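You operate a simulated robot arm through the tools that you are given. There is no shell and no other tool. Be economical: measure what you need, move in short steps, check, and stop when the job is done.

The job below is to be done with a simulated robot arm. You get a single attempt, and the scene is never put back.

JOB
Take the square cover off the drive pad and wipe off the old grease.
Fine: free both latches; cover on the grey tray, green gasket in the small red bin, grey wiping block back.

It is judged by the outcome, as a careful person would: the job done as asked, and still so three seconds after it is handed in. It fails if anything else is knocked over, pushed out of place, dropped, spilled or broken. Lids that push on must go on centred and level and be pressed home; caps that screw on are set level and turned clockwise until they are tight.

ROBOT AND FRAMES
A 7-joint arm with a two-finger parallel gripper, fixed in place. Base frame: the origin is at the foot of the arm, x ahead of it, y to its left, z up. Readings come in mm, degrees, newtons and seconds.
Its first joint turns from -66.0 to 66.0 degrees. Payload 1.57 kg.
The tool frame sits at the grasp point between the pads (the TCP): z along the fingers, y along the line on which they close. The tips reach 30 mm beyond it. Largest opening 110 mm; finger width 24, thickness 12; the body of the gripper, 48 by 112 mm, starts 78 mm behind the TCP.
Orientation is that of the tool frame in the base frame, as a unit quaternion [x, y, z, w]. With the fingers straight down and closing along the base's y, the tool's x points along the base's -x, its y along +y and its z along -z.

CONTROLS
- The arm moves only by the tool play_rows. Its argument "increments" is a list of rows, each a list of 3 entries, a list of its own where there are three numbers: the turn, a rotation vector about the tool's x, y, z in degrees, then the shift along the tool's x, y, z in mm, then the opening, from 0 (shut) to 1 (fully open). In form: [[[ax, ay, az], [tx, ty, tz], fingers], ...]. A call has 1 to 10 rows; each row is the pose to reach, as a shift and turn from the pose commanded when the call began, along the tool's axes at that moment. Rows are played at 5 a second. More than 50 mm and 8.6 degrees between two rows, or a gripper value outside its range, and nothing of the call is played. Where a pose cannot be reached the arm comes as near as it can. A force on the tool above 40 N (or 10 N above the force at the start of the call, whichever is more), or a blocked arm, ends the call early, and 0.2 s more pass. The fingers move at their own pace (about 108 mm/s each) and stop on an object; they squeeze with about 30 N. The grip force told is the motor's: it shows also when the fingers shut on nothing. Time passes only in rows, and 0.2 s behind the last, so rows that repeat a pose let the fingers close. It gives the time, the measured TCP pose, the force on the tool (base axes), the opening and the grip force at its end, in the units of the frame above (readings bear some noise).
- Cameras (640 x 400 px; columns grow to the right, rows downward): "scene" is fixed at [183.1, -431.7, 1401.4]; the picture's right is [0.32, -0.95, 0.00], its down [-0.64, -0.21, -0.74] and it looks along [0.70, 0.23, -0.67] (base axes); focal length 214 px, centre (320, 200). "wrist" rides on the gripper at [70, 16, -141] in the tool frame; the picture's right is [-0.23, 0.97, 0.00], its down [-0.85, -0.20, -0.48] and it looks along [-0.47, -0.11, 0.88] (tool axes); focal length 222 px, centre (320, 200). There is no depth. A picture from a camera that has moved, and an enlarged one, comes with that camera's place and axes in the base frame and with its lens. The place of the scene camera against the robot may be out by one fixed shift of up to 12 mm in any direction.
- capture(camera): a new picture of that camera. It takes no simulated time.
- inspect(camera, box): a new picture of the part [left, top, right, bottom] of that camera's present view, enlarged. It takes no simulated time.
- job_done(): hands the job in; it is judged then, once.

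Work in short steps. Places have to be worked out from the pictures, the camera data and where the tool is seen: move nearer, look again, correct. Check each grasp and each placing, and mend what went wrong. You have 120 turns and 76 pictures in all, those below and enlarged ones among them. Open the gripper and draw the arm clear of the work before you hand the job in, unless the task says otherwise; then end with one line.

The tools are called after "Call:" as a command line: name --argument value ..., lists and objects as JSON in quotes. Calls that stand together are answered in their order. play_rows: Moves the arm, as the interface text tells. Its arguments: {"type":"object","properties":{"increments":{"type":"array"}},"required":["increments"]} The other tools are called the same way: capture (camera) takes a picture; inspect (camera, box) takes an enlarged picture of a part of a camera's view; job_done () hands the job in.

At the start:

```text
clock: 0.0
eef_pos: [364.9, -131.9, 1290.8]
orientation: [-0.002, 1.0, 0.0, 0.0]
ft_force: [-0.2, -0.2, 0.1]
gripper_width: 110.2
gripper_force: 0.1
```

scene: 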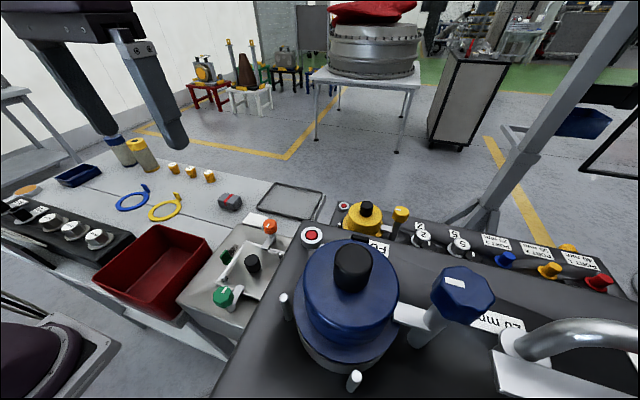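
wrist: 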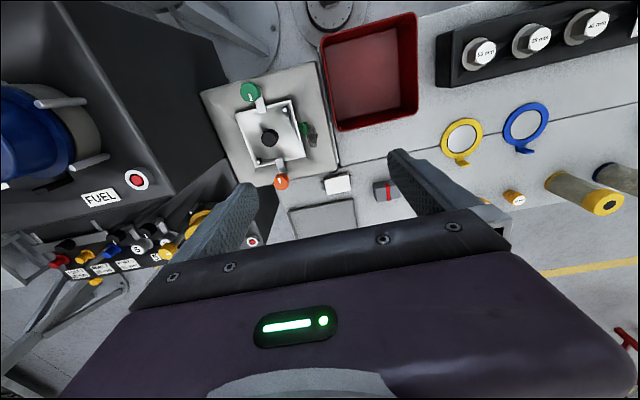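

I begin by enlarging the pad area in both cameras to identify the cover, the latches, gasket, tray, bin and block.

Call:
inspect --camera "scene" --box '[90, 160, 330, 340]'

Call:
inspect --camera "wrist" --box '[190, 60, 430, 210]'

```text
2.22 times, centred on (210, 250) of scene
camera zoom: at [183.1, -431.7, 1401.4], right [0.32, -0.95, 0.0], down [-0.64, -0.21, -0.74], along [0.7, 0.23, -0.67], focal length 477 px, centre (564, 89)
```

zoom: 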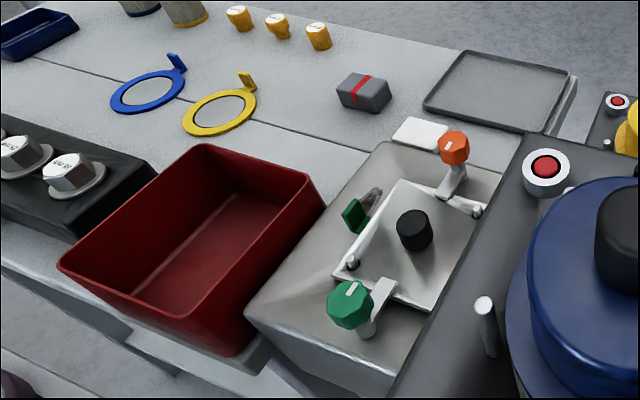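

```text
2.67 times, centred on (310, 135) of wrist
camera zoom: at [297.0, -114.1, 1432.4], right [0.23, 0.97, 0.0], down [0.86, -0.2, 0.48], along [0.47, -0.11, -0.88], focal length 592 px, centre (347, 373)
```

zoom: 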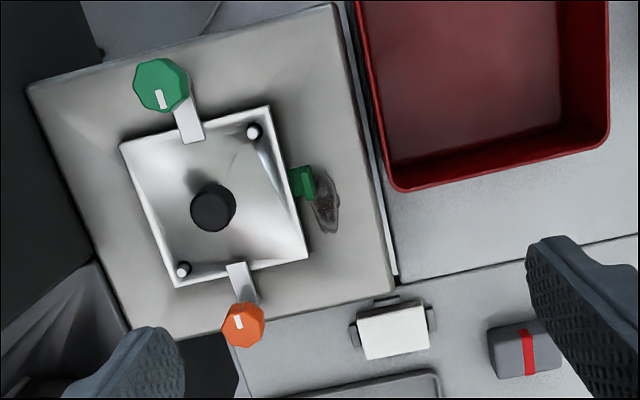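

The cover is a square plate with a black knob, and the green and orange latch knobs are on opposite sides. A green gasket tab and a grease smear show beside it. I triangulate the knob at about (368,-223,1010), so I move lower to look closer.

Call:
play_rows --increments '[[[0, 0, 0], [6, -18, 30], 1], [[0, 0, 0], [12, -36, 60], 1], [[0, 0, 0], [18, -54, 90], 1], [[0, 0, 0], [25, -74, 120], 1]]'

Call:
capture --camera "wrist"

Call:
capture --camera "scene"

```text
clock: 1.0
eef_pos: [340.2, -206.0, 1171.2]
orientation: [-0.001, 1.0, 0.0, 0.0]
ft_force: [0.4, 0.7, -0.4]
gripper_width: 110.1
gripper_force: 0.0
```

```text
71 pictures are left
camera wrist: at [273.1, -189.0, 1312.5], right [0.23, 0.97, 0.0], down [0.86, -0.2, 0.48], along [0.47, -0.11, -0.88], focal length 222 px, centre (320, 200)
```

wrist: 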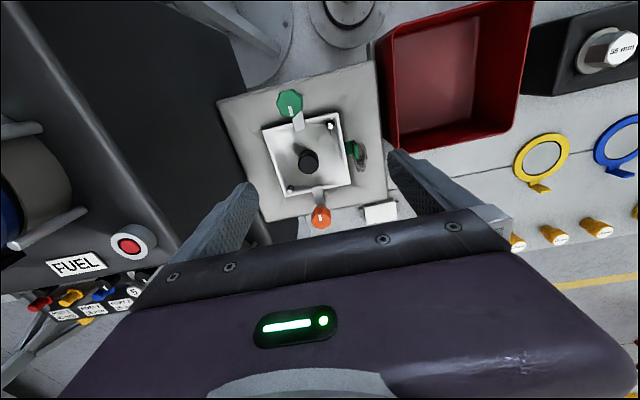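

```text
70 pictures are left
```

scene: 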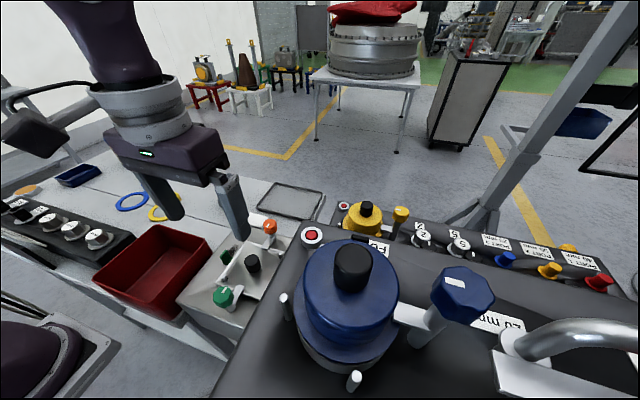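

The knob comes out at about (372,-230,1001). I enlarge the wrist view for latch detail.

Call:
inspect --camera "wrist" --box '[210, 60, 410, 240]'

Call:
inspect --camera "scene" --box '[190, 205, 310, 315]'

```text
2.22 times, centred on (310, 150) of wrist
camera zoom: at [273.1, -189.0, 1312.5], right [0.23, 0.97, 0.0], down [0.86, -0.2, 0.48], along [0.47, -0.11, -0.88], focal length 494 px, centre (342, 311)
```

zoom: 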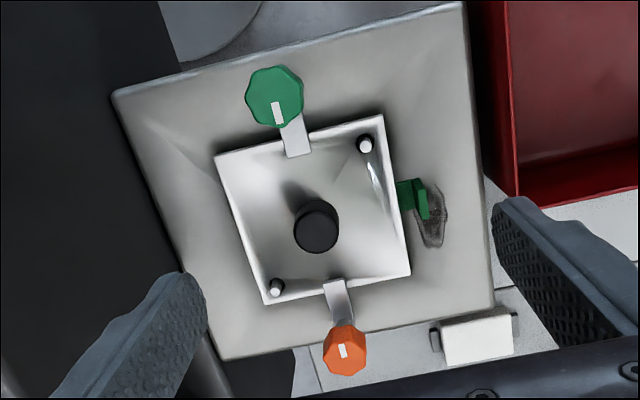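

```text
3.64 times, centred on (250, 260) of scene
camera zoom: at [183.1, -431.7, 1401.4], right [0.32, -0.95, 0.0], down [-0.64, -0.21, -0.74], along [0.7, 0.23, -0.67], focal length 780 px, centre (574, -18)
```

zoom: 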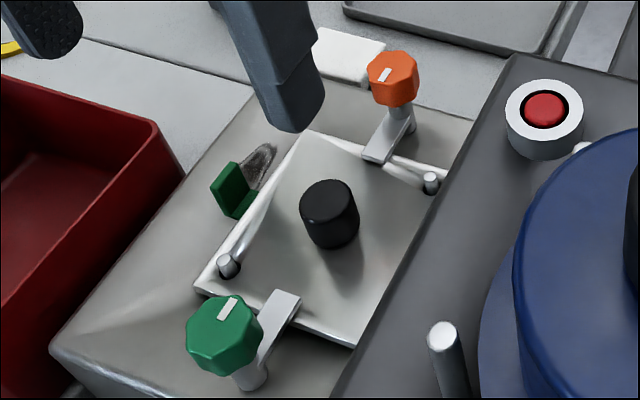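

From triangulating the two wrist views, green knob top is at about (287,-227,1037), orange (450,-228,1034), with the pad aligned to the base axes. The tall FUEL box wall stands at y≈-313. I hover over the green knob first.

Call:
play_rows --increments '[[[0, 0, 0], [26, -10, 30], 1], [[0, 0, 0], [53, -21, 61], 1], [[0, 0, 0], [53, -21, 61], 1]]'

Call:
capture --camera "wrist"

Call:
inspect --camera "scene" --box '[150, 150, 310, 320]'

```text
clock: 1.8
eef_pos: [287.6, -229.8, 1109.5]
orientation: [-0.001, 1.0, 0.0, 0.0]
ft_force: [0.4, -1.1, 0.4]
gripper_width: 110.0
gripper_force: 0.1
```

```text
67 pictures are left
camera wrist: at [220.0, -212.0, 1251.6], right [0.23, 0.97, 0.0], down [0.86, -0.2, 0.48], along [0.47, -0.11, -0.88], focal length 222 px, centre (320, 200)
```

wrist: 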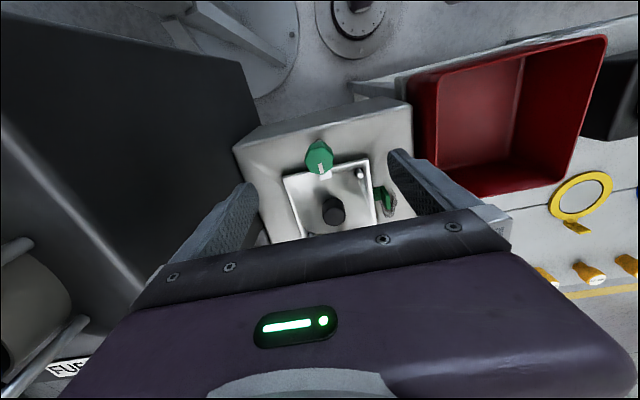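

```text
2.35 times, centred on (230, 235) of scene
camera zoom: at [183.1, -431.8, 1401.4], right [0.32, -0.95, 0.0], down [-0.64, -0.21, -0.74], along [0.7, 0.23, -0.67], focal length 505 px, centre (532, 118)
```

zoom: 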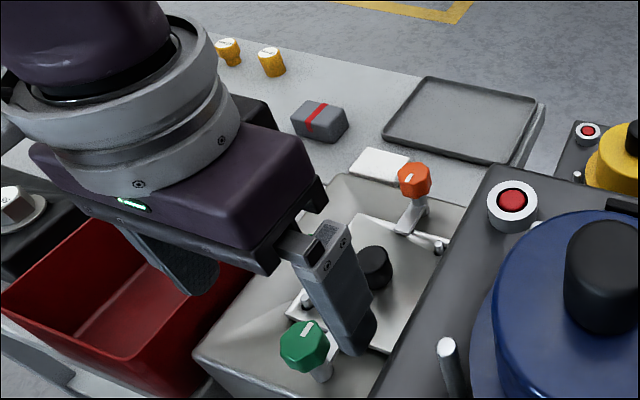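

The new view puts the knob at (285,-228), which agrees. I descend with open fingers to grasp height.

Call:
play_rows --increments '[[[0, 0, 0], [2, 1.5, 30], 1], [[0, 0, 0], [2, 1.5, 50], 1], [[0, 0, 0], [2, 1.5, 64], 1], [[0, 0, 0], [2, 1.5, 64], 1]]'

Call:
inspect --camera "wrist" --box '[220, 80, 460, 250]'

Call:
inspect --camera "scene" --box '[170, 220, 290, 320]'

```text
clock: 2.8
eef_pos: [283.9, -225.8, 1044.7]
orientation: [-0.001, 1.0, 0.0, 0.0]
ft_force: [-0.6, -0.1, 0.8]
gripper_width: 110.0
gripper_force: 0.1
```

```text
2.35 times, centred on (340, 165) of wrist
camera zoom: at [216.4, -208.1, 1187.4], right [0.23, 0.97, 0.0], down [0.86, -0.2, 0.48], along [0.47, -0.11, -0.88], focal length 523 px, centre (273, 282)
```

zoom: 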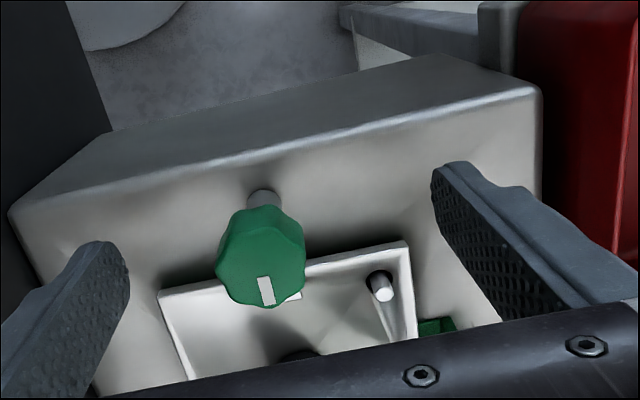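

```text
4.00 times, centred on (230, 270) of scene
camera zoom: at [183.1, -431.7, 1401.4], right [0.32, -0.95, 0.0], down [-0.64, -0.21, -0.74], along [0.7, 0.23, -0.67], focal length 858 px, centre (680, -80)
```

zoom: 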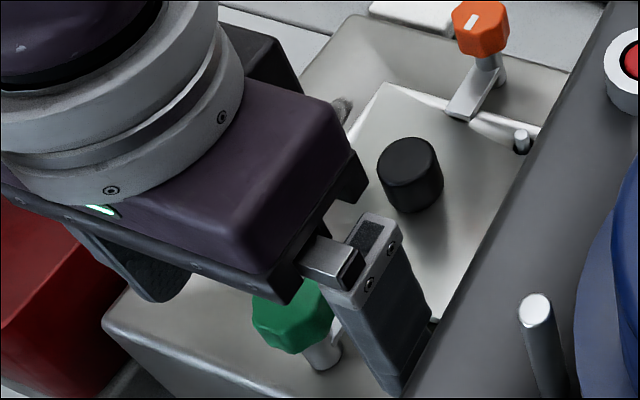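

Knob sits between the fingers, centre about 4 mm further in x. I adjust and close.

Call:
play_rows --increments '[[[0, 0, 0], [-4, -1.5, 2], 1], [[0, 0, 0], [-4, -1.5, 2], 0.5], [[0, 0, 0], [-4, -1.5, 2], 0], [[0, 0, 0], [-4, -1.5, 2], 0], [[0, 0, 0], [-4, -1.5, 2], 0]]'

Call:
inspect --camera "wrist" --box '[220, 80, 460, 250]'

```text
clock: 4.1
eef_pos: [288.2, -230.5, 1043.5]
orientation: [0.0, 1.0, -0.004, 0.002]
ft_force: [-1.1, -11.6, -10.4]
gripper_width: 28.5
gripper_force: 39.2
stopped in row 5: the force on the tool passed its limit (the readings are from after the stop); the commanded pose is now the measured one
```

```text
2.35 times, centred on (340, 165) of wrist
camera zoom: at [220.6, -211.3, 1184.8], right [0.23, 0.97, -0.01], down [0.85, -0.2, 0.48], along [0.47, -0.12, -0.88], focal length 523 px, centre (273, 282)
```

zoom: 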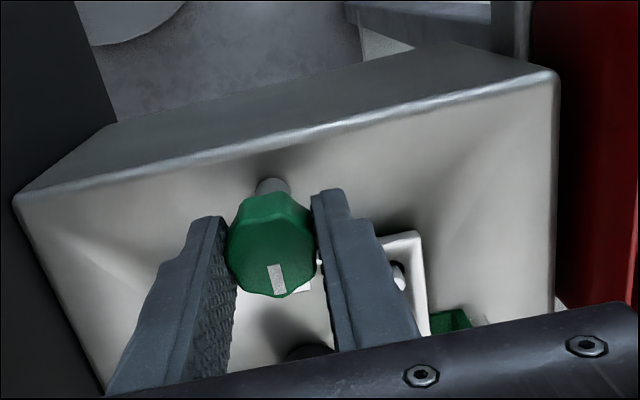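

Gripped (28.5 mm). I try a first part-turn about the tool axis, in the direction that swings the camera away from the FUEL box.

Call:
play_rows --increments '[[[0, 0, 7], [0, 0, 0], 0], [[0, 0, 14], [0, 0, 0], 0], [[0, 0, 21], [0, 0, 0], 0], [[0, 0, 28], [0, 0, 0], 0]]'

Call:
inspect --camera "wrist" --box '[220, 80, 460, 250]'

Call:
inspect --camera "scene" --box '[170, 220, 290, 320]'

```text
clock: 5.1
eef_pos: [289.2, -229.7, 1042.6]
orientation: [0.243, 0.97, -0.004, 0.004]
ft_force: [-9.9, -27.7, 19.7]
gripper_width: 28.6
gripper_force: 38.6
```

```text
2.35 times, centred on (340, 165) of wrist
camera zoom: at [236.1, -180.5, 1184.4], right [0.66, 0.75, 0.0], down [0.66, -0.57, 0.49], along [0.36, -0.32, -0.87], focal length 523 px, centre (273, 282)
```

zoom: 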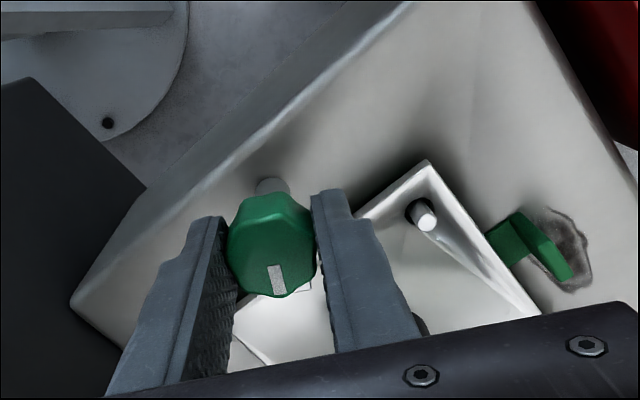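

```text
4.00 times, centred on (230, 270) of scene
camera zoom: at [182.6, -432.5, 1401.2], right [0.32, -0.95, 0.0], down [-0.64, -0.21, -0.74], along [0.7, 0.23, -0.67], focal length 858 px, centre (680, -80)
```

zoom: 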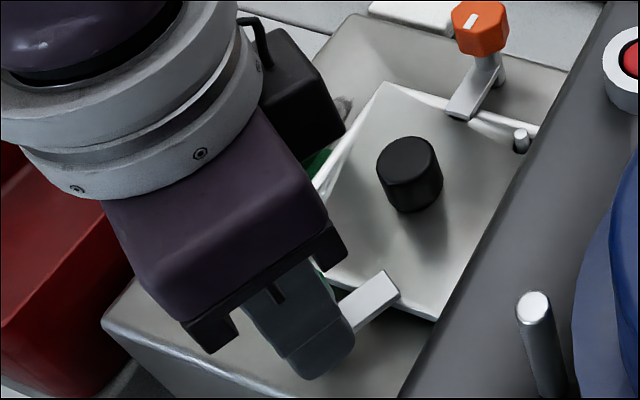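

The latch arm turns with the knob. I continue to roughly 90°, easing the side load slightly.

Call:
play_rows --increments '[[[0, 0, 0], [0, -2, -1], 0], [[0, 0, 7], [0, -2, -1], 0], [[0, 0, 14], [0, -2, -1], 0], [[0, 0, 21], [0, -2, -1], 0], [[0, 0, 28], [0, -2, -1], 0], [[0, 0, 35], [0, -2, -1], 0], [[0, 0, 42], [0, -2, -1], 0]]'

Call:
inspect --camera "scene" --box '[170, 220, 290, 320]'

```text
clock: 6.7
eef_pos: [289.3, -229.3, 1044.4]
orientation: [0.575, 0.818, -0.001, 0.003]
ft_force: [-1.2, 0.2, -1.7]
gripper_width: 28.5
gripper_force: 38.2
```

```text
4.00 times, centred on (230, 270) of scene
camera zoom: at [183.1, -431.8, 1401.3], right [0.32, -0.95, 0.0], down [-0.64, -0.21, -0.74], along [0.7, 0.23, -0.67], focal length 858 px, centre (680, -80)
```

zoom: 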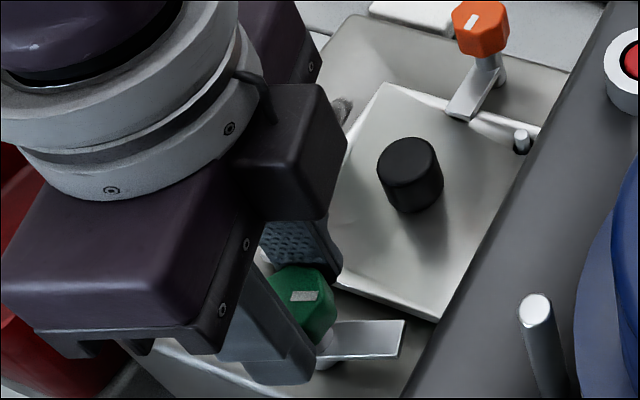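

At 70° the load is gone; the arm is nearly clear of the cover edge. I turn another 22°.

Call:
play_rows --increments '[[[0, 0, 7], [0, 0, 0], 0], [[0, 0, 14], [0, 0, 0], 0], [[0, 0, 20], [0, 0, 0], 0], [[0, 0, 20], [0, 0, 0], 0]]'

Call:
inspect --camera "scene" --box '[170, 220, 290, 320]'

```text
clock: 7.7
eef_pos: [287.5, -230.3, 1044.8]
orientation: [0.707, 0.707, -0.002, 0.004]
ft_force: [-4.5, 6.8, 23.7]
gripper_width: 28.6
gripper_force: 38.9
```

```text
4.00 times, centred on (230, 270) of scene
camera zoom: at [182.8, -431.4, 1401.5], right [0.32, -0.95, 0.0], down [-0.64, -0.21, -0.74], along [0.7, 0.23, -0.67], focal length 858 px, centre (680, -80)
```

zoom: 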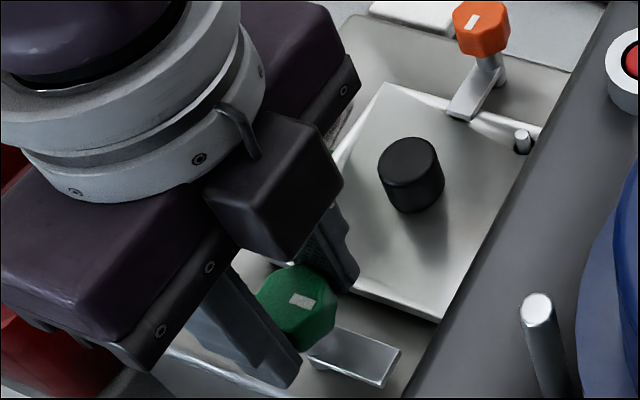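

The green latch is at 90°, clear of the cover. I release, rise straight up, then unwind the wrist.

Call:
play_rows --increments '[[[0, 0, 0], [0, 0, 0], 0.5], [[0, 0, 0], [0, 0, 0], 0.6], [[0, 0, 0], [0, 0, -30], 0.6], [[0, 0, 0], [0, 0, -65], 0.6], [[0, 0, 0], [0, 0, -100], 0.6], [[0, 0, -8], [0, 0, -110], 0.6], [[0, 0, -16], [0, 0, -110], 0.6], [[0, 0, -24], [0, 0, -110], 0.6], [[0, 0, -32], [0, 0, -110], 0.6], [[0, 0, -40], [0, 0, -110], 0.6]]'

Call:
play_rows --increments '[[[0, 0, -8], [0, 0, 0], 1], [[0, 0, -16], [0, 0, 0], 1], [[0, 0, -24], [0, 0, 0], 1], [[0, 0, -32], [0, 0, 0], 1], [[0, 0, -40], [0, 0, 0], 1], [[0, 0, -48], [0, 0, 0], 1], [[0, 0, -50], [0, 0, 0], 1]]'

Call:
capture --camera "wrist"

```text
clock: 9.9
eef_pos: [288.2, -228.9, 1154.5]
orientation: [0.421, 0.907, -0.003, 0.002]
ft_force: [0.4, -0.1, 0.0]
gripper_width: 65.9
gripper_force: 0.1
```

```text
clock: 11.5
eef_pos: [288.0, -229.5, 1153.4]
orientation: [-0.002, 1.0, -0.003, 0.002]
ft_force: [0.4, -0.4, 0.0]
gripper_width: 110.2
gripper_force: 0.1
```

```text
58 pictures are left
camera wrist: at [219.2, -212.0, 1295.3], right [0.22, 0.97, -0.01], down [0.85, -0.19, 0.48], along [0.47, -0.11, -0.88], focal length 222 px, centre (320, 200)
```

wrist: 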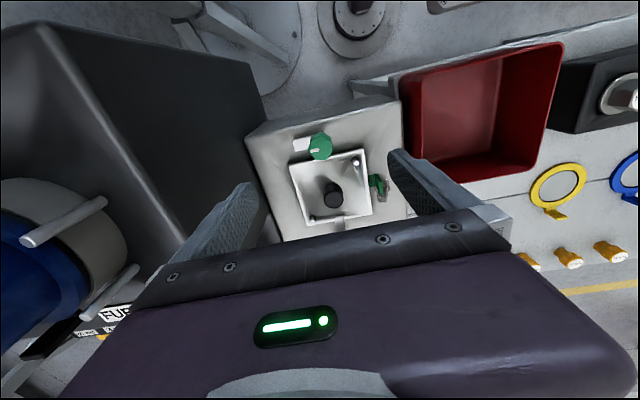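

Green latch is clear. Next I hover above the orange knob at about (451,-230).

Call:
play_rows --increments '[[[0, 0, 0], [-41, 0, 0], 1], [[0, 0, 0], [-82, 0, 10], 1], [[0, 0, 0], [-123, 0, 25], 1], [[0, 0, 0], [-163, 0, 43], 1], [[0, 0, 0], [-163, 0, 43], 1]]'

Call:
capture --camera "wrist"

Call:
inspect --camera "scene" --box '[170, 170, 330, 320]'

```text
clock: 12.7
eef_pos: [452.5, -228.9, 1113.0]
orientation: [0.0, 1.0, -0.003, 0.001]
ft_force: [0.3, 0.2, 1.0]
gripper_width: 110.3
gripper_force: 0.0
```

```text
57 pictures are left
camera wrist: at [383.7, -211.2, 1254.2], right [0.23, 0.97, -0.01], down [0.85, -0.2, 0.48], along [0.47, -0.11, -0.88], focal length 222 px, centre (320, 200)
```

wrist: 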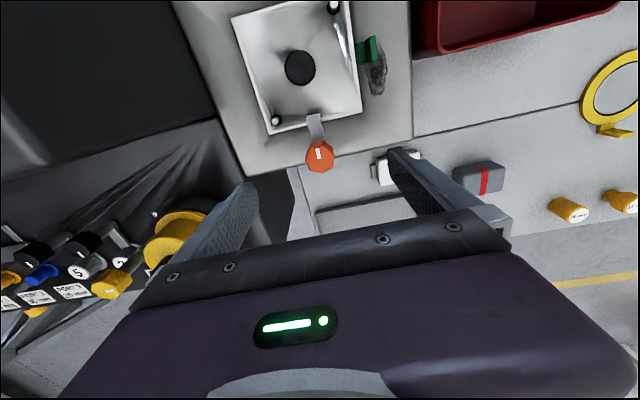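

```text
2.67 times, centred on (250, 245) of scene
camera zoom: at [183.1, -431.7, 1401.4], right [0.32, -0.95, 0.0], down [-0.64, -0.21, -0.74], along [0.7, 0.23, -0.67], focal length 572 px, centre (507, 80)
```

zoom: 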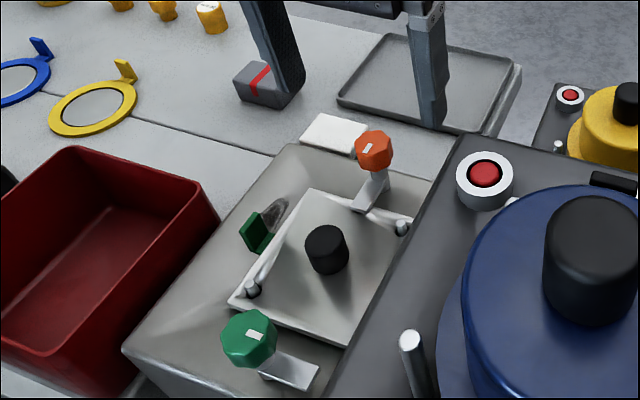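

Orange knob is at about (454,-229). I descend and close.

Call:
play_rows --increments '[[[0, 0, 0], [-1, -1, 35], 1], [[0, 0, 0], [-1, -1, 68], 1], [[0, 0, 0], [-1, -1, 68], 1], [[0, 0, 0], [-1, -1, 68], 0.4], [[0, 0, 0], [-1, -1, 68], 0], [[0, 0, 0], [-1, -1, 68], 0], [[0, 0, 0], [-1, -1, 68], 0]]'

Call:
inspect --camera "wrist" --box '[220, 80, 460, 250]'

```text
clock: 14.3
eef_pos: [452.9, -229.4, 1042.0]
orientation: [0.001, 1.0, -0.003, 0.001]
ft_force: [-1.1, 2.5, -2.6]
gripper_width: 28.9
gripper_force: 38.0
```

```text
2.35 times, centred on (340, 165) of wrist
camera zoom: at [384.3, -211.6, 1183.6], right [0.23, 0.97, -0.01], down [0.85, -0.2, 0.48], along [0.47, -0.11, -0.88], focal length 523 px, centre (273, 282)
```

zoom: 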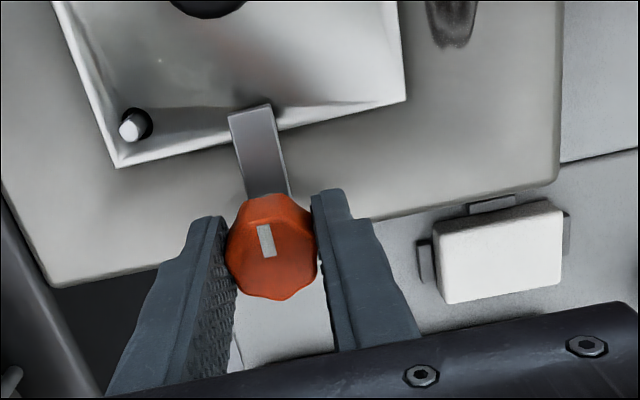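

Gripped (28.9 mm). I turn it the same way, 90° in two calls.

Call:
play_rows --increments '[[[0, 0, 8], [0, 0, 0], 0], [[0, 0, 16], [0, 0, 0], 0], [[0, 0, 24], [0, 0, 0], 0], [[0, 0, 32], [0, 0, 0], 0], [[0, 0, 40], [0, 0, 0], 0], [[0, 0, 46], [0, 0, 0], 0]]'

Call:
inspect --camera "wrist" --box '[220, 80, 460, 250]'

```text
clock: 15.7
eef_pos: [452.6, -230.0, 1043.0]
orientation: [0.392, 0.92, -0.002, 0.002]
ft_force: [8.3, 8.7, -22.7]
gripper_width: 28.6
gripper_force: 38.8
```

```text
2.35 times, centred on (340, 165) of wrist
camera zoom: at [417.1, -166.8, 1184.3], right [0.86, 0.51, 0.0], down [0.45, -0.75, 0.48], along [0.25, -0.42, -0.88], focal length 523 px, centre (273, 282)
```

zoom: 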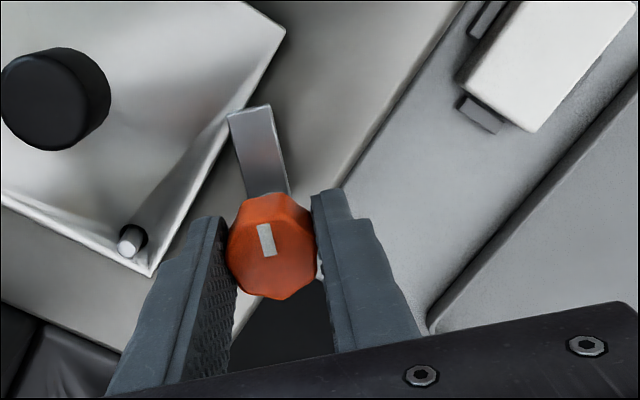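

Turning smoothly; I continue to 90°.

Call:
play_rows --increments '[[[0, 0, 8], [0, 0, 0], 0], [[0, 0, 16], [0, 0, 0], 0], [[0, 0, 24], [0, 0, 0], 0], [[0, 0, 32], [0, 0, 0], 0], [[0, 0, 40], [0, 0, 0], 0], [[0, 0, 45], [0, 0, 0], 0]]'

Call:
inspect --camera "wrist" --box '[220, 80, 460, 250]'

```text
clock: 17.1
eef_pos: [451.9, -230.8, 1044.5]
orientation: [0.714, 0.7, -0.001, 0.002]
ft_force: [1.2, 21.1, -7.4]
gripper_width: 28.9
gripper_force: 38.6
```

```text
2.35 times, centred on (340, 165) of wrist
camera zoom: at [471.0, -159.8, 1185.6], right [0.97, -0.25, 0.0], down [-0.22, -0.85, 0.48], along [-0.12, -0.47, -0.88], focal length 523 px, centre (273, 282)
```

zoom: 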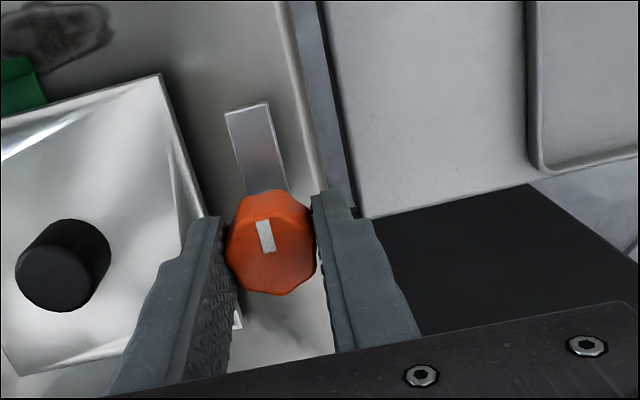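

Both latches are clear of the cover. I release, rise, and unwind while moving toward the black knob.

Call:
play_rows --increments '[[[0, 0, 0], [0, 0, 0], 0.5], [[0, 0, 0], [0, 0, 0], 0.6], [[0, 0, 0], [0, 0, -35], 0.6], [[0, 0, 0], [0, 0, -75], 0.6], [[0, 0, -8], [0, -15, -90], 0.6], [[0, 0, -16], [0, -30, -90], 0.6], [[0, 0, -24], [0, -45, -90], 0.6], [[0, 0, -32], [0, -60, -90], 0.6], [[0, 0, -40], [0, -75, -90], 0.6], [[0, 0, -45], [0, -90, -90], 0.6]]'

Call:
play_rows --increments '[[[0, 0, -8], [0, 0, 0], 0.6], [[0, 0, -16], [0, 0, 0], 0.6], [[0, 0, -24], [0, 0, 0], 0.6], [[0, 0, -32], [0, 0, 0], 0.6], [[0, 0, -40], [0, 0, 0], 0.6], [[0, 0, -45.5], [0, 0, 0], 0.6], [[0, 0, -45.5], [0, 0, 0], 0.6]]'

Call:
capture --camera "wrist"

```text
clock: 19.3
eef_pos: [360.5, -229.6, 1132.4]
orientation: [0.391, 0.921, -0.003, 0.003]
ft_force: [-0.2, -0.3, -0.4]
gripper_width: 66.2
gripper_force: 0.2
```

```text
clock: 20.9
eef_pos: [360.4, -228.7, 1132.8]
orientation: [0.004, 1.0, -0.003, 0.002]
ft_force: [-0.2, -0.3, 1.5]
gripper_width: 66.1
gripper_force: 0.1
```

```text
52 pictures are left
camera wrist: at [293.5, -210.4, 1274.9], right [0.23, 0.97, -0.01], down [0.85, -0.2, 0.48], along [0.47, -0.12, -0.88], focal length 222 px, centre (320, 200)
```

wrist: 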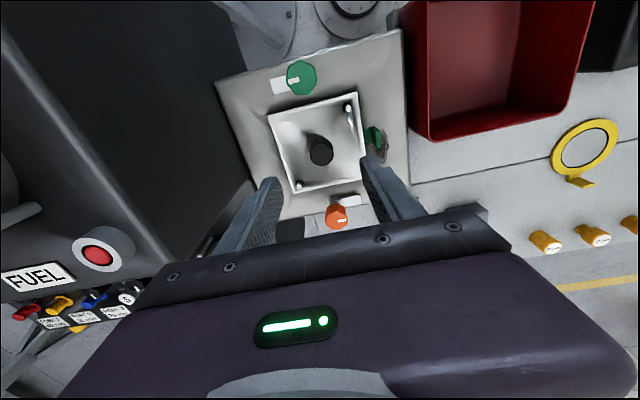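

Black knob is at about (372,-228). I go above it and look before descending around it.

Call:
play_rows --increments '[[[0, 0, 0], [-6, 0, 40], 0.6], [[0, 0, 0], [-11.5, 0, 85], 0.6], [[0, 0, 0], [-11.5, 0, 85], 0.6]]'

Call:
inspect --camera "wrist" --box '[220, 60, 460, 250]'

Call:
inspect --camera "scene" --box '[190, 190, 310, 310]'

```text
clock: 21.7
eef_pos: [372.3, -232.2, 1048.0]
orientation: [0.004, 1.0, -0.004, 0.001]
ft_force: [-0.6, 0.1, 0.0]
gripper_width: 65.8
gripper_force: 0.1
```

```text
2.11 times, centred on (340, 155) of wrist
camera zoom: at [303.1, -213.0, 1190.1], right [0.23, 0.97, -0.01], down [0.85, -0.2, 0.48], along [0.47, -0.12, -0.88], focal length 468 px, centre (278, 295)
```

zoom: 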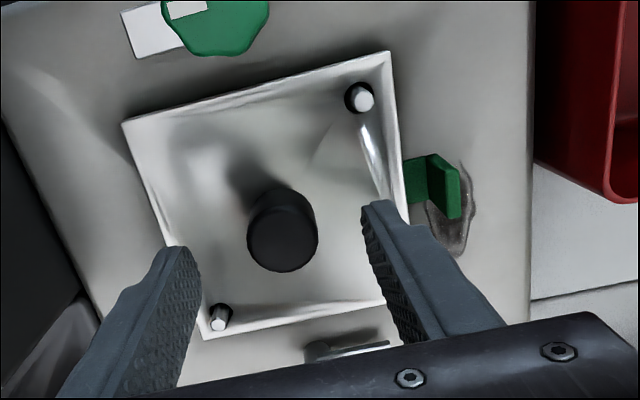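

```text
3.33 times, centred on (250, 250) of scene
camera zoom: at [183.1, -431.7, 1401.4], right [0.32, -0.95, 0.0], down [-0.64, -0.21, -0.74], along [0.7, 0.23, -0.67], focal length 715 px, centre (553, 33)
```

zoom: 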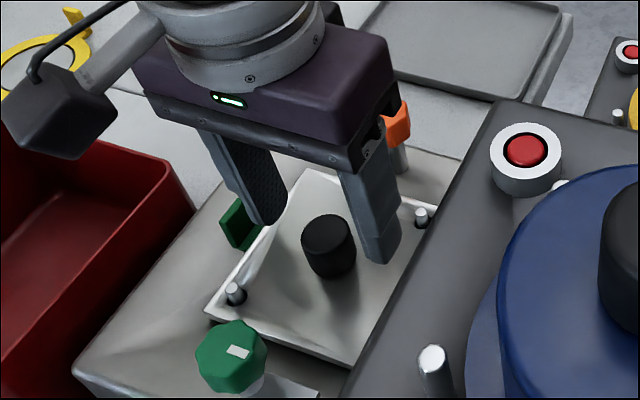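

Fingers straddle the knob. I descend so the tips stop about 10 mm above the cover, then grip.

Call:
play_rows --increments '[[[0, 0, 0], [-2, 2, 20], 0.6], [[0, 0, 0], [-2, 2, 37], 0.6], [[0, 0, 0], [-2, 2, 37], 0.6], [[0, 0, 0], [-2, 2, 37], 0.2], [[0, 0, 0], [-2, 2, 37], 0], [[0, 0, 0], [-2, 2, 37], 0]]'

Call:
inspect --camera "wrist" --box '[220, 60, 460, 250]'

Call:
inspect --camera "scene" --box '[190, 190, 310, 310]'

```text
clock: 22.3
eef_pos: [373.0, -231.1, 1021.7]
orientation: [0.005, 1.0, -0.005, 0.003]
ft_force: [-5.3, 2.5, 22.4]
gripper_width: 68.1
gripper_force: 1.4
stopped in row 2: the force on the tool passed its limit (the readings are from after the stop); the commanded pose is now the measured one
```

```text
2.11 times, centred on (340, 155) of wrist
camera zoom: at [305.3, -211.9, 1162.3], right [0.24, 0.97, -0.01], down [0.85, -0.2, 0.49], along [0.47, -0.12, -0.87], focal length 468 px, centre (278, 295)
```

zoom: 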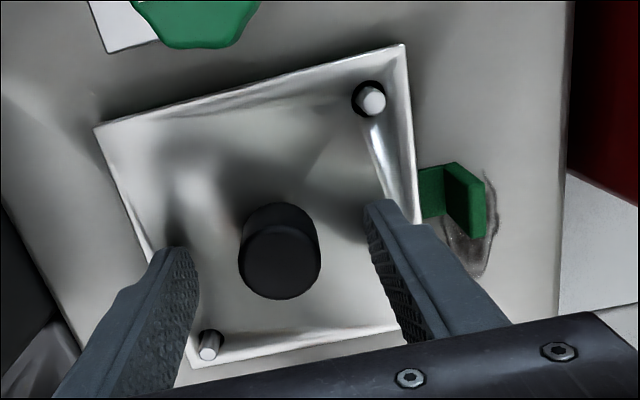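

```text
3.33 times, centred on (250, 250) of scene
camera zoom: at [182.7, -431.5, 1401.5], right [0.32, -0.95, 0.0], down [-0.64, -0.21, -0.74], along [0.7, 0.23, -0.67], focal length 715 px, centre (553, 33)
```

zoom: 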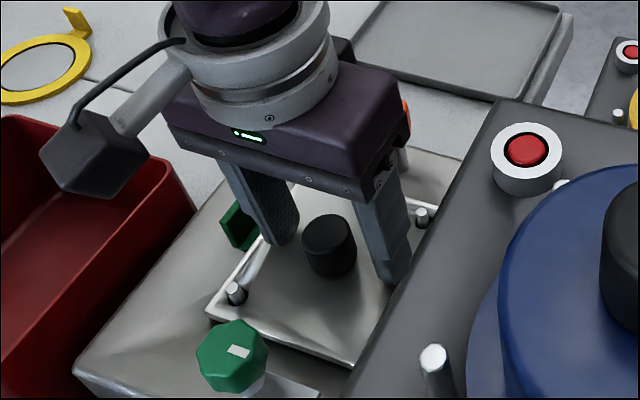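

The tips touched the cover at z≈991, so the cover sits higher than I judged. I back off 4 mm and close on the knob.

Call:
play_rows --increments '[[[0, 0, 0], [1, 1, -4], 0.6], [[0, 0, 0], [1, 1, -4], 0.3], [[0, 0, 0], [1, 1, -4], 0], [[0, 0, 0], [1, 1, -4], 0], [[0, 0, 0], [1, 1, -4], 0]]'

Call:
inspect --camera "wrist" --box '[220, 60, 460, 250]'

```text
clock: 23.5
eef_pos: [374.0, -230.3, 1023.5]
orientation: [0.004, 1.0, -0.006, 0.004]
ft_force: [0.2, 2.1, 2.6]
gripper_width: 28.2
gripper_force: 30.2
```

```text
2.11 times, centred on (340, 155) of wrist
camera zoom: at [305.0, -210.8, 1165.5], right [0.24, 0.97, -0.01], down [0.85, -0.2, 0.49], along [0.47, -0.12, -0.87], focal length 468 px, centre (278, 295)
```

zoom: 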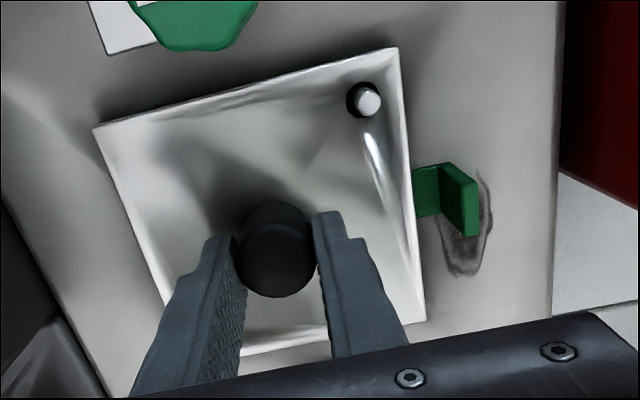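

Knob held (28 mm). I lift straight up slowly off the two pins.

Call:
play_rows --increments '[[[0, 0, 0], [0, 0, -4], 0], [[0, 0, 0], [0, 0, -8], 0], [[0, 0, 0], [0, 0, -14], 0], [[0, 0, 0], [0, 0, -22], 0], [[0, 0, 0], [0, 0, -32], 0], [[0, 0, 0], [0, 0, -45], 0], [[0, 0, 0], [0, 0, -60], 0]]'

Call:
capture --camera "wrist"

Call:
inspect --camera "scene" --box '[170, 170, 330, 310]'

```text
clock: 25.1
eef_pos: [371.8, -230.3, 1083.8]
orientation: [0.004, 1.0, -0.006, 0.003]
ft_force: [0.4, -0.4, -2.5]
gripper_width: 28.1
gripper_force: 29.4
```

```text
46 pictures are left
camera wrist: at [304.1, -210.8, 1225.8], right [0.24, 0.97, -0.01], down [0.85, -0.2, 0.49], along [0.47, -0.12, -0.87], focal length 222 px, centre (320, 200)
```

wrist: 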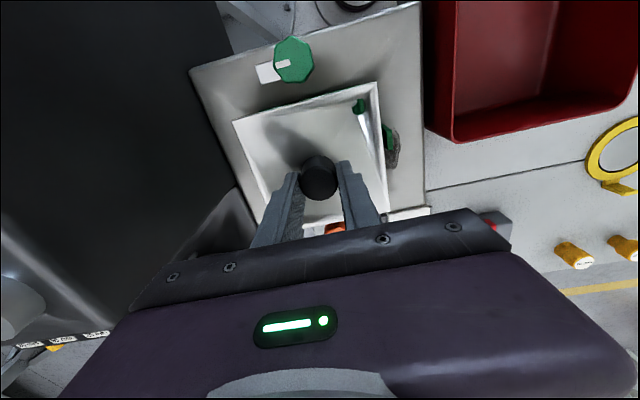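

```text
2.86 times, centred on (250, 240) of scene
camera zoom: at [183.1, -431.8, 1401.4], right [0.32, -0.95, 0.0], down [-0.64, -0.21, -0.74], along [0.7, 0.23, -0.67], focal length 613 px, centre (520, 86)
```

zoom: 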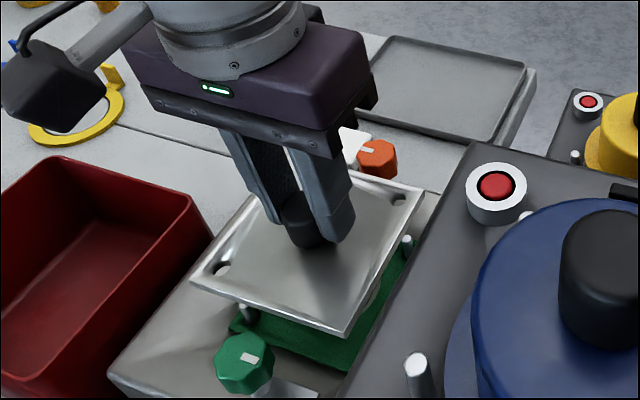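

Cover is off, level, with the green gasket under it on the pins. I raise it and move toward the tray to see it.

Call:
play_rows --increments '[[[0, 0, 0], [0, 0, -20], 0], [[0, 0, 0], [0, 0, -40], 0], [[0, 0, 0], [-20, 6, -45], 0], [[0, 0, 0], [-45, 13, -45], 0], [[0, 0, 0], [-70, 20, -45], 0], [[0, 0, 0], [-95, 27, -45], 0], [[0, 0, 0], [-120, 34, -45], 0], [[0, 0, 0], [-145, 40, -45], 0], [[0, 0, 0], [-160, 45, -45], 0]]'

Call:
capture --camera "wrist"

Call:
capture --camera "scene"

```text
clock: 27.1
eef_pos: [532.7, -185.1, 1128.8]
orientation: [0.005, 1.0, -0.006, 0.003]
ft_force: [0.6, 0.2, -2.7]
gripper_width: 28.1
gripper_force: 29.6
```

```text
44 pictures are left
camera wrist: at [463.8, -166.0, 1270.7], right [0.24, 0.97, -0.01], down [0.85, -0.2, 0.49], along [0.47, -0.12, -0.87], focal length 222 px, centre (320, 200)
```

wrist: 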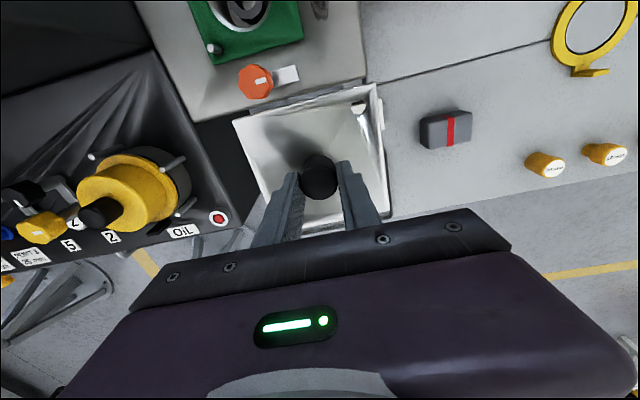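

```text
43 pictures are left
```

scene: 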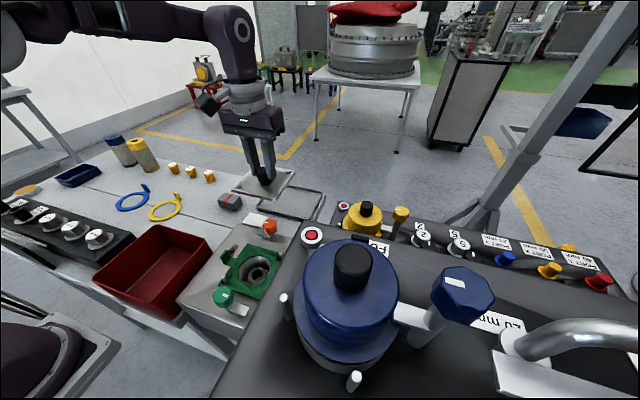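

Two-view estimates put the tray at x≈590–725, y≈-280 to -88, with its top near z≈915–920; the grey block's top is near (567,-10,946). I carry the cover above the tray centre (655,-183), still high.

Call:
play_rows --increments '[[[0, 0, 0], [-25, 0, 0], 0], [[0, 0, 0], [-50, 0, 0], 0], [[0, 0, 0], [-75, 0, 10], 0], [[0, 0, 0], [-100, 0, 30], 0], [[0, 0, 0], [-122, 2, 50], 0], [[0, 0, 0], [-122, 2, 70], 0], [[0, 0, 0], [-122, 2, 90], 0], [[0, 0, 0], [-122, 2, 90], 0]]'

Call:
inspect --camera "wrist" --box '[180, 20, 480, 250]'

Call:
inspect --camera "scene" --box '[200, 120, 360, 250]'

```text
clock: 28.9
eef_pos: [647.4, -182.6, 1040.5]
orientation: [0.004, 1.0, -0.005, 0.002]
ft_force: [0.9, 0.0, -2.7]
gripper_width: 28.0
gripper_force: 30.1
out of reach, approached as far as the arm can: row 4, 5, 6, 7, 8
```

```text
1.74 times, centred on (330, 135) of wrist
camera zoom: at [579.8, -163.9, 1180.9], right [0.24, 0.97, -0.01], down [0.85, -0.2, 0.49], along [0.47, -0.12, -0.87], focal length 386 px, centre (303, 313)
```

zoom: 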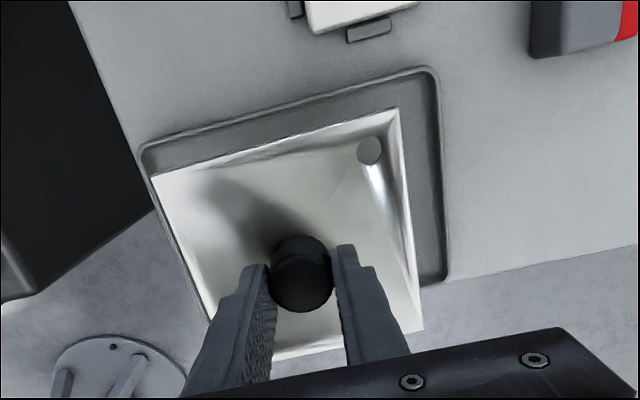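

```text
3.08 times, centred on (280, 185) of scene
camera zoom: at [183.1, -431.8, 1401.3], right [0.32, -0.95, 0.0], down [-0.64, -0.21, -0.74], along [0.7, 0.23, -0.67], focal length 660 px, centre (443, 246)
```

zoom: 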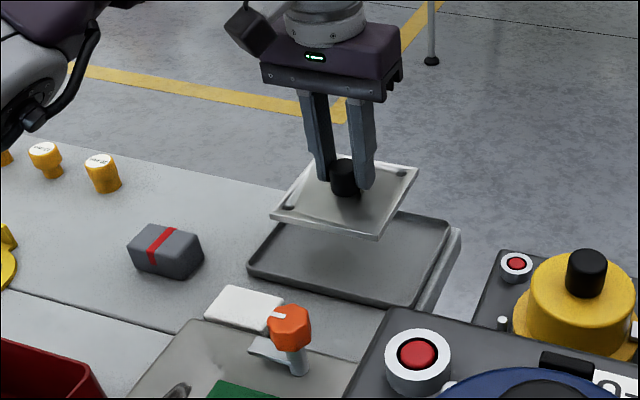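

The tray is at x 583–722, y -270 to -90, centre (653,-180). The cover at x≈647 fits inside, though the arm is at its reach limit. I lower vertically partway, keeping x within reach.

Call:
play_rows --increments '[[[0, 0, 0], [7, 2, 15], 0], [[0, 0, 0], [7, 2, 30], 0], [[0, 0, 0], [7, 2, 45], 0], [[0, 0, 0], [7, 2, 60], 0], [[0, 0, 0], [7, 2, 60], 0]]'

Call:
inspect --camera "wrist" --box '[180, 20, 480, 250]'

Call:
inspect --camera "scene" --box '[220, 140, 340, 240]'

```text
clock: 30.1
eef_pos: [643.7, -181.5, 979.4]
orientation: [0.005, 1.0, -0.005, 0.002]
ft_force: [0.2, -0.7, -2.0]
gripper_width: 28.1
gripper_force: 30.5
```

```text
1.74 times, centred on (330, 135) of wrist
camera zoom: at [574.7, -163.5, 1120.4], right [0.23, 0.97, -0.01], down [0.85, -0.2, 0.49], along [0.47, -0.12, -0.87], focal length 386 px, centre (303, 313)
```

zoom: 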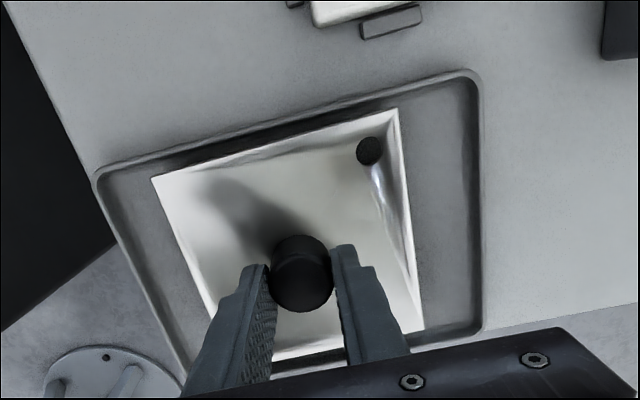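

```text
4.00 times, centred on (280, 190) of scene
camera zoom: at [183.1, -431.8, 1401.4], right [0.32, -0.95, 0.0], down [-0.64, -0.21, -0.74], along [0.7, 0.23, -0.67], focal length 858 px, centre (480, 240)
```

zoom: 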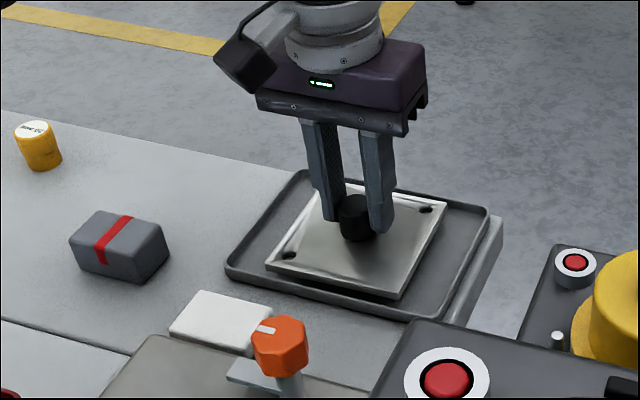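

Clearances look good on all sides. I shift 4 mm further out and lower until contact.

Call:
play_rows --increments '[[[0, 0, 0], [-4, 0, 6], 0], [[0, 0, 0], [-4, 0, 12], 0], [[0, 0, 0], [-4, 0, 17], 0], [[0, 0, 0], [-4, 0, 22], 0], [[0, 0, 0], [-4, 0, 26], 0], [[0, 0, 0], [-4, 0, 30], 0], [[0, 0, 0], [-4, 0, 34], 0]]'

Call:
inspect --camera "scene" --box '[220, 140, 340, 240]'

```text
clock: 31.1
eef_pos: [648.3, -181.7, 962.9]
orientation: [0.006, 1.0, -0.007, 0.007]
ft_force: [-0.1, -0.1, 8.3]
gripper_width: 28.3
gripper_force: 29.9
stopped in row 5: the force on the tool passed its limit (the readings are from after the stop); the commanded pose is now the measured one
```

```text
4.00 times, centred on (280, 190) of scene
camera zoom: at [182.9, -431.7, 1401.4], right [0.32, -0.95, 0.0], down [-0.64, -0.21, -0.74], along [0.7, 0.23, -0.67], focal length 858 px, centre (480, 240)
```

zoom: 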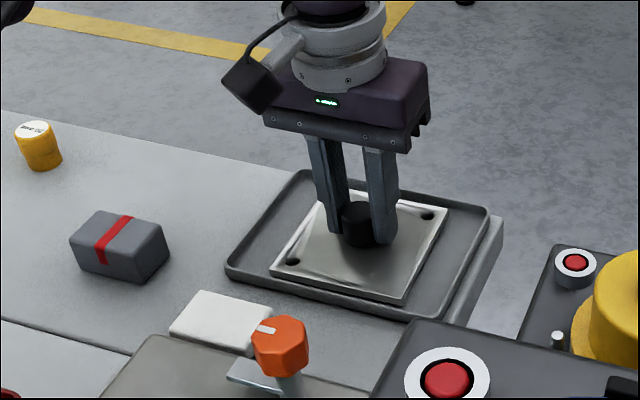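

The cover rests flat in the tray. I release, rise, and head back for a close look at the grey and white blocks.

Call:
play_rows --increments '[[[0, 0, 0], [0, 0, 0], 0.35], [[0, 0, 0], [0, 0, 0], 0.6], [[0, 0, 0], [0, 0, -15], 0.6], [[0, 0, 0], [0, 0, -40], 0.6], [[0, 0, 0], [5, 0, -80], 0.6], [[0, 0, 0], [40, 20, -110], 0.6], [[0, 0, 0], [80, 40, -130], 0.6], [[0, 0, 0], [115, 60, -140], 0.6], [[0, 0, 0], [145, 80, -140], 0.6]]'

Call:
capture --camera "wrist"

```text
refused: row 6 steps farther than a row can; nothing moved
```

```text
37 pictures are left
camera wrist: at [578.6, -162.7, 1103.2], right [0.24, 0.97, -0.01], down [0.85, -0.2, 0.49], along [0.48, -0.12, -0.87], focal length 222 px, centre (320, 200)
```

wrist: 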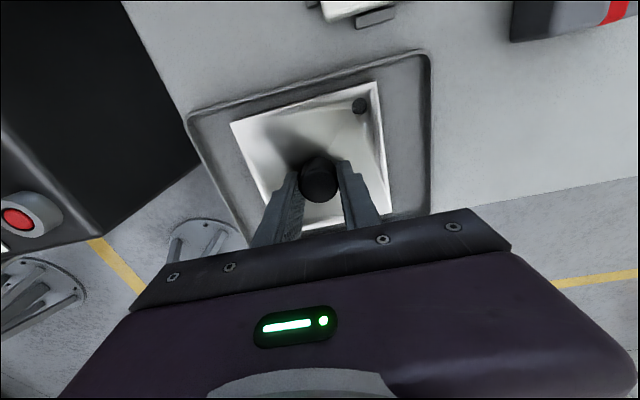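

One step was too long, so nothing moved. I repeat it with shorter steps.

Call:
play_rows --increments '[[[0, 0, 0], [0, 0, 0], 0.35], [[0, 0, 0], [0, 0, 0], 0.6], [[0, 0, 0], [0, 0, -15], 0.6], [[0, 0, 0], [0, 0, -40], 0.6], [[0, 0, 0], [5, 0, -70], 0.6], [[0, 0, 0], [30, 15, -95], 0.6], [[0, 0, 0], [60, 30, -120], 0.6], [[0, 0, 0], [95, 45, -140], 0.6], [[0, 0, 0], [130, 65, -140], 0.6], [[0, 0, 0], [165, 85, -140], 0.6]]'

Call:
capture --camera "wrist"

```text
clock: 33.4
eef_pos: [484.7, -91.8, 1096.6]
orientation: [0.004, 1.0, -0.007, 0.006]
ft_force: [-0.1, 0.0, -0.1]
gripper_width: 65.9
gripper_force: 0.0
```

```text
36 pictures are left
camera wrist: at [414.1, -71.5, 1237.9], right [0.24, 0.97, -0.01], down [0.85, -0.2, 0.49], along [0.48, -0.12, -0.87], focal length 222 px, centre (320, 200)
```

wrist: 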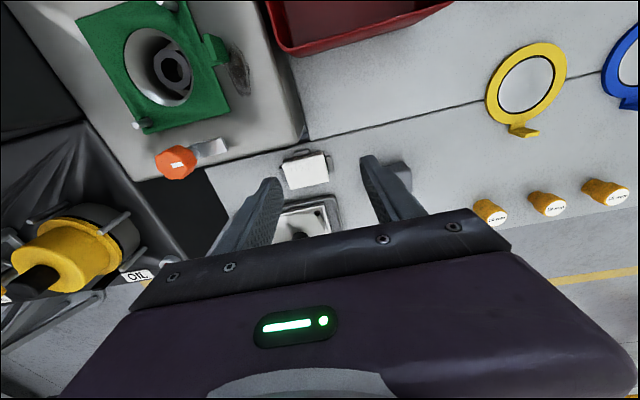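

I enlarge the gasket, grease and the white item.

Call:
inspect --camera "wrist" --box '[70, 0, 350, 210]'

Call:
inspect --camera "scene" --box '[190, 180, 310, 310]'

```text
1.90 times, centred on (210, 105) of wrist
camera zoom: at [414.1, -71.5, 1237.9], right [0.24, 0.97, -0.01], down [0.85, -0.2, 0.49], along [0.48, -0.12, -0.87], focal length 423 px, centre (530, 381)
```

zoom: 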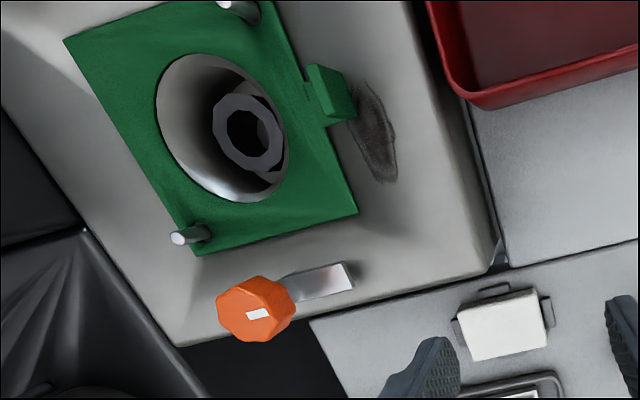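

```text
3.08 times, centred on (250, 245) of scene
camera zoom: at [183.1, -431.8, 1401.4], right [0.32, -0.95, 0.0], down [-0.64, -0.21, -0.74], along [0.7, 0.23, -0.67], focal length 660 px, centre (535, 62)
```

zoom: 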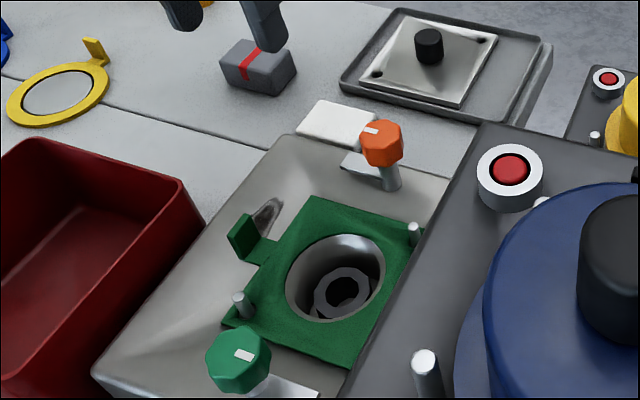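

The gasket is a green square over the pins with an upright tab (thin along y) whose top is near (369,-159,1000). I hover over the tab.

Call:
play_rows --increments '[[[0, 0, 0], [38, -22, 0], 0.4], [[0, 0, 0], [77, -45, 10], 0.4], [[0, 0, 0], [115.5, -67, 30], 0.4], [[0, 0, 0], [115.5, -67, 50], 0.4], [[0, 0, 0], [115.5, -67, 50], 0.4]]'

Call:
inspect --camera "wrist" --box '[220, 60, 460, 250]'

```text
clock: 34.5
eef_pos: [367.4, -158.9, 1048.6]
orientation: [0.004, 1.0, -0.006, 0.006]
ft_force: [-0.1, -1.1, 0.3]
gripper_width: 44.1
gripper_force: 0.0
```

```text
2.11 times, centred on (340, 155) of wrist
camera zoom: at [297.0, -139.5, 1189.0], right [0.24, 0.97, -0.01], down [0.85, -0.2, 0.49], along [0.48, -0.12, -0.87], focal length 468 px, centre (278, 295)
```

zoom: 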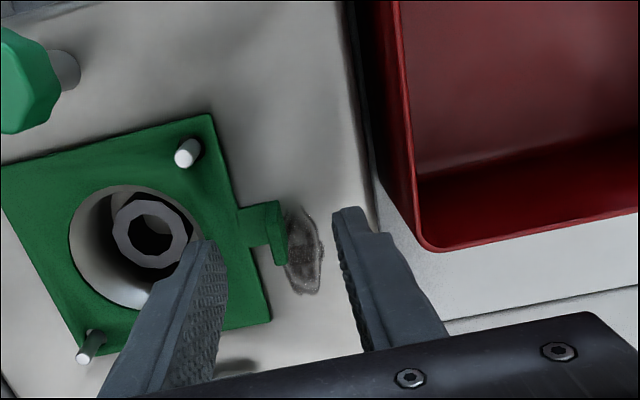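

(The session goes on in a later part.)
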